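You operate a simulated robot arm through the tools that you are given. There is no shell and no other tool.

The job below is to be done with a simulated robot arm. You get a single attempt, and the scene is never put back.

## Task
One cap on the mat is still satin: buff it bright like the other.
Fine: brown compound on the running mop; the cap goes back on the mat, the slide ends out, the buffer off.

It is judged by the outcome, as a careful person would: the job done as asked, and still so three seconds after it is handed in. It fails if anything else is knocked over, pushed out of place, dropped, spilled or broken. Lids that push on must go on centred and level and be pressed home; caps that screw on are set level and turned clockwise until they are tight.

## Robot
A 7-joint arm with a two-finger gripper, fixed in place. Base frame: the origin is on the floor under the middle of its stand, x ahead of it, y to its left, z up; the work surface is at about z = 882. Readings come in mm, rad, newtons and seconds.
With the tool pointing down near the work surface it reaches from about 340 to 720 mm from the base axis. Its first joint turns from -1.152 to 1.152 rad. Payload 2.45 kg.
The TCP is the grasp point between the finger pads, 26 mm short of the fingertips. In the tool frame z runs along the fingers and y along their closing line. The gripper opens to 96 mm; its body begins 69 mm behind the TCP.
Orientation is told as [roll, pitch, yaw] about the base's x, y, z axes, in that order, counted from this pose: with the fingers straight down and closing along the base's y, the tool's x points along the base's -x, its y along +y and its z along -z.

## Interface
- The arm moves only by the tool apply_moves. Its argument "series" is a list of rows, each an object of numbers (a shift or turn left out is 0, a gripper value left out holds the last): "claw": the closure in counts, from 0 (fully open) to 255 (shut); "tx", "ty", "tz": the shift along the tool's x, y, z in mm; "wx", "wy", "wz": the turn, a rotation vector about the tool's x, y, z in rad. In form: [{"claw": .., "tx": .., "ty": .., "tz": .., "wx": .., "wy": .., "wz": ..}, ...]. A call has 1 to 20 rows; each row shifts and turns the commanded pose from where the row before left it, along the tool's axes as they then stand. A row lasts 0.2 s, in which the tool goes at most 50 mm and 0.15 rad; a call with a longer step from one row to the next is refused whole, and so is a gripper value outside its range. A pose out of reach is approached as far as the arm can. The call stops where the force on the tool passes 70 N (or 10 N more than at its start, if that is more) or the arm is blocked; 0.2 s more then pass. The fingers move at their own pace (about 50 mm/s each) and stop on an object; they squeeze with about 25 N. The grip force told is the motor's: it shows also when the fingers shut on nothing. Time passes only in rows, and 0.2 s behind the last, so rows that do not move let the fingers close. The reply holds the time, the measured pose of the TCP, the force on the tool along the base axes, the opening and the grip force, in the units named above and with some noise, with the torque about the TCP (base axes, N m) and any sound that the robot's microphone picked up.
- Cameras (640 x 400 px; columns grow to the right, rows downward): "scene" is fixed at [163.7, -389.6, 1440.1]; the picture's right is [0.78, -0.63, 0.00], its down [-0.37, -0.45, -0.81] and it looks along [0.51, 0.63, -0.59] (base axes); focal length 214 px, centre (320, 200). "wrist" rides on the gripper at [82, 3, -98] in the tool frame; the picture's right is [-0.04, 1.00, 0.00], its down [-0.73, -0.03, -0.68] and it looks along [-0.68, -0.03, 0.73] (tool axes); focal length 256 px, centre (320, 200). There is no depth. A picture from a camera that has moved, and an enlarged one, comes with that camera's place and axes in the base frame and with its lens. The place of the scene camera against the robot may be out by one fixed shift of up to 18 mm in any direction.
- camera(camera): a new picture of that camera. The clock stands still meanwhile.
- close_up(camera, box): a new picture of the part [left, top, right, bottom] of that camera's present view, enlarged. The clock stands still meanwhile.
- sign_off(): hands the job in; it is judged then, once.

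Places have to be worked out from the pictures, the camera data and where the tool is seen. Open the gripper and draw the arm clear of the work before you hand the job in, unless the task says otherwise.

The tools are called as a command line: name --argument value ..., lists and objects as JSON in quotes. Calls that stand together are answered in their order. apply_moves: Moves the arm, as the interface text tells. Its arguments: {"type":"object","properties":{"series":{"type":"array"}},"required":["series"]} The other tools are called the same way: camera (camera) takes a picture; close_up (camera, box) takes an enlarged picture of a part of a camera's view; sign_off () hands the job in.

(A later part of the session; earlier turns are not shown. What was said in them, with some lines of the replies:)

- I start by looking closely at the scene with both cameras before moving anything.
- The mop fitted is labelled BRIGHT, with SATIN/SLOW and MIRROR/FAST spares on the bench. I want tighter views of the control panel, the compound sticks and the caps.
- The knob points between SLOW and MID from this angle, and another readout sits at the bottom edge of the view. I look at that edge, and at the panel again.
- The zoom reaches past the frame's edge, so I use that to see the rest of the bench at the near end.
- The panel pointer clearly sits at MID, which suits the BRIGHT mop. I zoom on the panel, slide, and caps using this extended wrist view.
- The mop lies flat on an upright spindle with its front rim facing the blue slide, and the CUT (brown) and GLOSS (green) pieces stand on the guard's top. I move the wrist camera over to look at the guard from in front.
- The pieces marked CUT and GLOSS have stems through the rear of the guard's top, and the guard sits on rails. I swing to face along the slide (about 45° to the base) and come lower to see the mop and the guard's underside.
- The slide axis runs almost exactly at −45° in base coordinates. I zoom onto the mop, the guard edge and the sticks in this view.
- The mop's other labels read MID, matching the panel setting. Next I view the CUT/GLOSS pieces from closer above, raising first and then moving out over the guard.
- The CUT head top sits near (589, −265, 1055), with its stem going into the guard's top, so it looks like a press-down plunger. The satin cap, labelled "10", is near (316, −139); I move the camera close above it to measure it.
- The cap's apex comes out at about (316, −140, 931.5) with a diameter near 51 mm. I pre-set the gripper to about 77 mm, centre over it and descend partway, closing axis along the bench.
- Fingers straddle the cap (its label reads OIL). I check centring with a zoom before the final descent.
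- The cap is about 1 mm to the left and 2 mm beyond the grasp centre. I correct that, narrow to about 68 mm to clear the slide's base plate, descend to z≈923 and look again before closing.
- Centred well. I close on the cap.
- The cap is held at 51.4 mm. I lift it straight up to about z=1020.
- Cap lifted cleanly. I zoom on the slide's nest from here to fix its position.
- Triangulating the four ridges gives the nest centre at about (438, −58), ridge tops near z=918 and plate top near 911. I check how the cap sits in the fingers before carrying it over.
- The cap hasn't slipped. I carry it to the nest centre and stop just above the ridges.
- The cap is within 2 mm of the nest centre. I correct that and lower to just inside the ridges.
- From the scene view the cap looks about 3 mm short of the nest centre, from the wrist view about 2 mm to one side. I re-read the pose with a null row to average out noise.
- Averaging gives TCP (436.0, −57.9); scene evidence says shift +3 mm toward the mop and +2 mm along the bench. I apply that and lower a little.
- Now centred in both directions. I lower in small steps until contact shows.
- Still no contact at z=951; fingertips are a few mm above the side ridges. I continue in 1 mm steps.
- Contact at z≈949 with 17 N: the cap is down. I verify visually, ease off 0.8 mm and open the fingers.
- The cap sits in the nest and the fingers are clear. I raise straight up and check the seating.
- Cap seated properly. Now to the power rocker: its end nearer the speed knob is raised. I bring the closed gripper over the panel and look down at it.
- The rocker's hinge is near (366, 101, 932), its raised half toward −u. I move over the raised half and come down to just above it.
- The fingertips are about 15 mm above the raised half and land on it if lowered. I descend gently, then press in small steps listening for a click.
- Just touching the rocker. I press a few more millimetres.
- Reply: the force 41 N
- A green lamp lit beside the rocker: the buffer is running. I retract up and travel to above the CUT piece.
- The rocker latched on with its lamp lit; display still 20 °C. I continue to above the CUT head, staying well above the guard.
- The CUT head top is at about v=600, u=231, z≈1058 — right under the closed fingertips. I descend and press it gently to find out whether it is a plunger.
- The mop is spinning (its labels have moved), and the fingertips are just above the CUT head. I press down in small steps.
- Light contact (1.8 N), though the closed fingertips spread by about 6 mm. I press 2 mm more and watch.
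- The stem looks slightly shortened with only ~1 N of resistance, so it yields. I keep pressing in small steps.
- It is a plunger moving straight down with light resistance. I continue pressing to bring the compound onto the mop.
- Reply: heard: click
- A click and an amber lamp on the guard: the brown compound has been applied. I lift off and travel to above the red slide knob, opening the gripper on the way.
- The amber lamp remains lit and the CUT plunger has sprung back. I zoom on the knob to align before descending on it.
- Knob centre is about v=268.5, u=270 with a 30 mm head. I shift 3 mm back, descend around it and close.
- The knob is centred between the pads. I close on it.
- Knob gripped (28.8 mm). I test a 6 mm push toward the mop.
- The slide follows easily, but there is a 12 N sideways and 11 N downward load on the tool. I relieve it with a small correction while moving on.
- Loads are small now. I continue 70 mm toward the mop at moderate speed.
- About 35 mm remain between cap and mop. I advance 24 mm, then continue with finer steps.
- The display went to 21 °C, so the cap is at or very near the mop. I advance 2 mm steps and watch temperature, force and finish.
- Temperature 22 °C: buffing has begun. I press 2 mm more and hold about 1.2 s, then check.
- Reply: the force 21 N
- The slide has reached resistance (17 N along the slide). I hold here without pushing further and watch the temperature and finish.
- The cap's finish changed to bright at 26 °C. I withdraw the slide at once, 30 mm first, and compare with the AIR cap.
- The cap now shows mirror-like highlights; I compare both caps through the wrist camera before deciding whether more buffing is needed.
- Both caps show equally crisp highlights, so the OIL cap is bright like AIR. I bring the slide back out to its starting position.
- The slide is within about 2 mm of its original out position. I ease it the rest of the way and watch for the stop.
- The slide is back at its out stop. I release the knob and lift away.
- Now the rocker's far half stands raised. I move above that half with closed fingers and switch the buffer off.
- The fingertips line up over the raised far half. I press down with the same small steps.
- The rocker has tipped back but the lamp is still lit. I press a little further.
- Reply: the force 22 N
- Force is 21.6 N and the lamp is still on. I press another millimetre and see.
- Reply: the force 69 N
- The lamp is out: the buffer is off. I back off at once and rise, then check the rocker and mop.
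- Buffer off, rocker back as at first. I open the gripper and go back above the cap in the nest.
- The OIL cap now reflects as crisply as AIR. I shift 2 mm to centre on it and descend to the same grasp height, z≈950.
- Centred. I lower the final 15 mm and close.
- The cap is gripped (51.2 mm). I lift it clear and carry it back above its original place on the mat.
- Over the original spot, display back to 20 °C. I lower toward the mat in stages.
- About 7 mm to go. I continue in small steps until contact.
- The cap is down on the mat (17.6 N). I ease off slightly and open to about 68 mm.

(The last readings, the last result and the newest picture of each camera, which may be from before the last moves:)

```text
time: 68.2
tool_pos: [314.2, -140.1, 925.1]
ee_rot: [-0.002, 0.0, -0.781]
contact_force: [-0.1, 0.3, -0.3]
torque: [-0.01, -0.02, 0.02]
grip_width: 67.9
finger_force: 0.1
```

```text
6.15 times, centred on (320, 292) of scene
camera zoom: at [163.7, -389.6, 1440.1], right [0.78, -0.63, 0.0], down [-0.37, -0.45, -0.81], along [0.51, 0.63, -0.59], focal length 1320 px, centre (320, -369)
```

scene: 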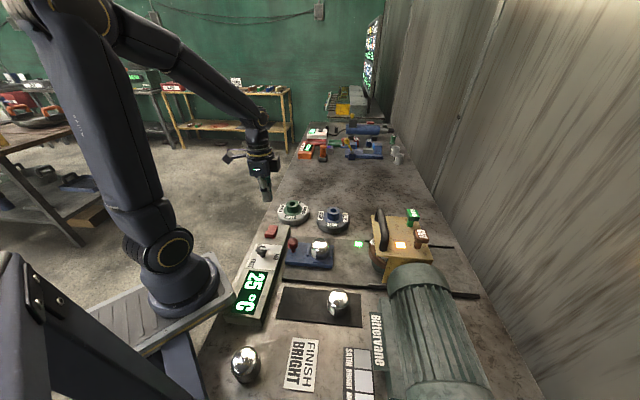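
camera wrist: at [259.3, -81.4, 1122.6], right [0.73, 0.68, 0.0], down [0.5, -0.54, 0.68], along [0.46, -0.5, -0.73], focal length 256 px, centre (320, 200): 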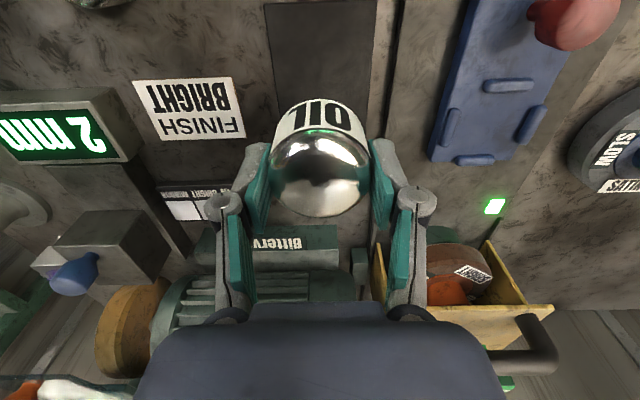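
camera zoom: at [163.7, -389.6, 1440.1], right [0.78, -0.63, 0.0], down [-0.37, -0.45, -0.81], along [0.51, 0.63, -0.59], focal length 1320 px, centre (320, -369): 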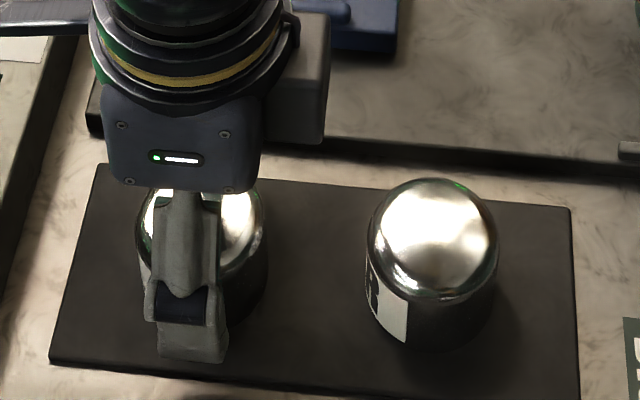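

The cap stands free on the mat in its original place. I rise straight up and draw the arm clear, gripper open.

apply_moves --series '[{"tz": -15}, {"tz": -40}, {"tz": -45}, {"tz": -45}, {"tz": -45}, {"claw": 0, "tz": -45}, {"ty": 40, "tz": -20}, {"ty": 40, "tz": -20}, {"ty": 40, "tz": -20}, {"tz": 0}]'

camera --camera "scene"

close_up --camera "scene" --box '[275, 275, 365, 330]'

close_up --camera "scene" --box '[225, 205, 365, 325]'

close_up --camera "scene" --box '[350, 195, 450, 280]'

camera --camera "wrist"

```text
time: 70.4
tool_pos: [399.1, -56.1, 1220.4]
ee_rot: [-0.001, 0.0, -0.782]
contact_force: [-0.9, 0.2, -0.3]
torque: [0.0, 0.0, -0.03]
grip_width: 95.9
finger_force: 0.0
```

```text
taken
```

scene: 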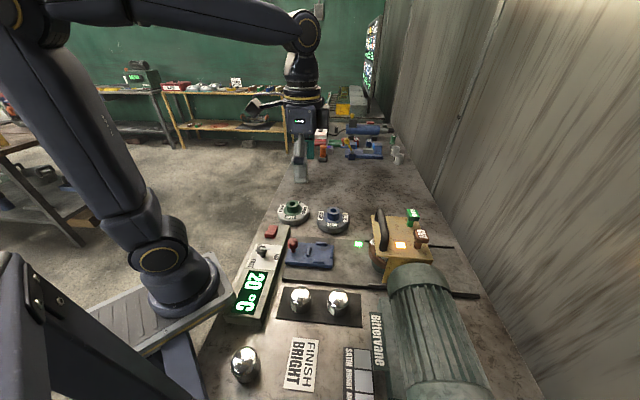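

```text
7.11 times, centred on (320, 302) of scene
camera zoom: at [163.7, -389.6, 1440.1], right [0.78, -0.63, 0.0], down [-0.37, -0.45, -0.81], along [0.51, 0.63, -0.59], focal length 1525 px, centre (320, -529)
```

zoom: 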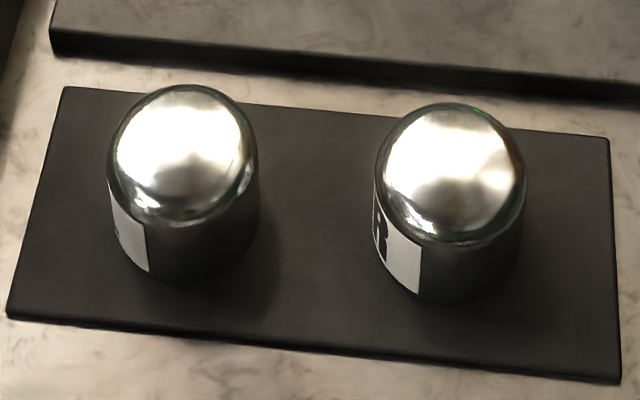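

```text
3.33 times, centred on (295, 265) of scene
camera zoom: at [163.7, -389.6, 1440.1], right [0.78, -0.63, 0.0], down [-0.37, -0.45, -0.81], along [0.51, 0.63, -0.59], focal length 715 px, centre (403, -17)
```

zoom: 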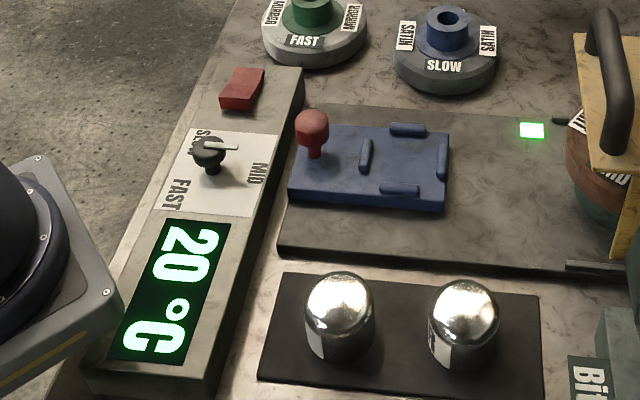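

```text
4.71 times, centred on (400, 238) of scene
camera zoom: at [163.7, -389.6, 1440.1], right [0.78, -0.63, 0.0], down [-0.37, -0.45, -0.81], along [0.51, 0.63, -0.59], focal length 1009 px, centre (-56, 24)
```

zoom: 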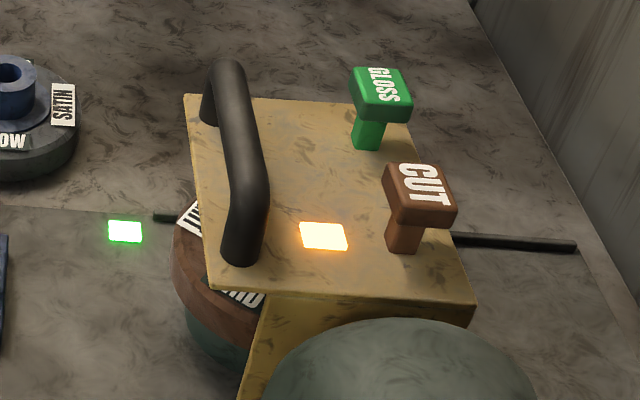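

```text
taken
camera wrist: at [344.3, 2.6, 1317.9], right [0.73, 0.68, 0.0], down [0.5, -0.54, 0.68], along [0.46, -0.5, -0.73], focal length 256 px, centre (320, 200)
```

wrist: 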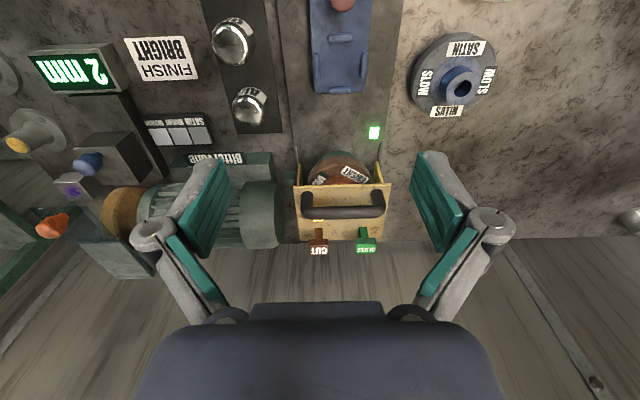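

Both caps stand on the mat equally bright. The slide is at its out stop, the power lamp is out and the mop has stopped, nothing else has moved, and the arm is clear with the gripper open. I hand the job in.

sign_off

```text
The job is handed in.
```

The satin cap on the mat (labelled OIL) is now bright. In the camera pictures it matches the other cap, AIR.

- **Setup:** the BRIGHT mop was already fitted and the speed knob already set to MID, so I changed neither.
- **Buffing:** I applied the brown (CUT) compound to the running mop. The cap then had about 4 seconds of contact, until its finish turned. The display peaked at 27 °C and was back to 20 °C by the end.
- **End state:** the cap is back in its place on the mat and the slide is at its out stop. The buffer is off and the mop has stopped. The gripper is open and the arm is clear of the work.

In the final pictures nothing else had been knocked over or moved. The amber lamp on the guard, which lit when I applied the compound, was still on when I handed in.
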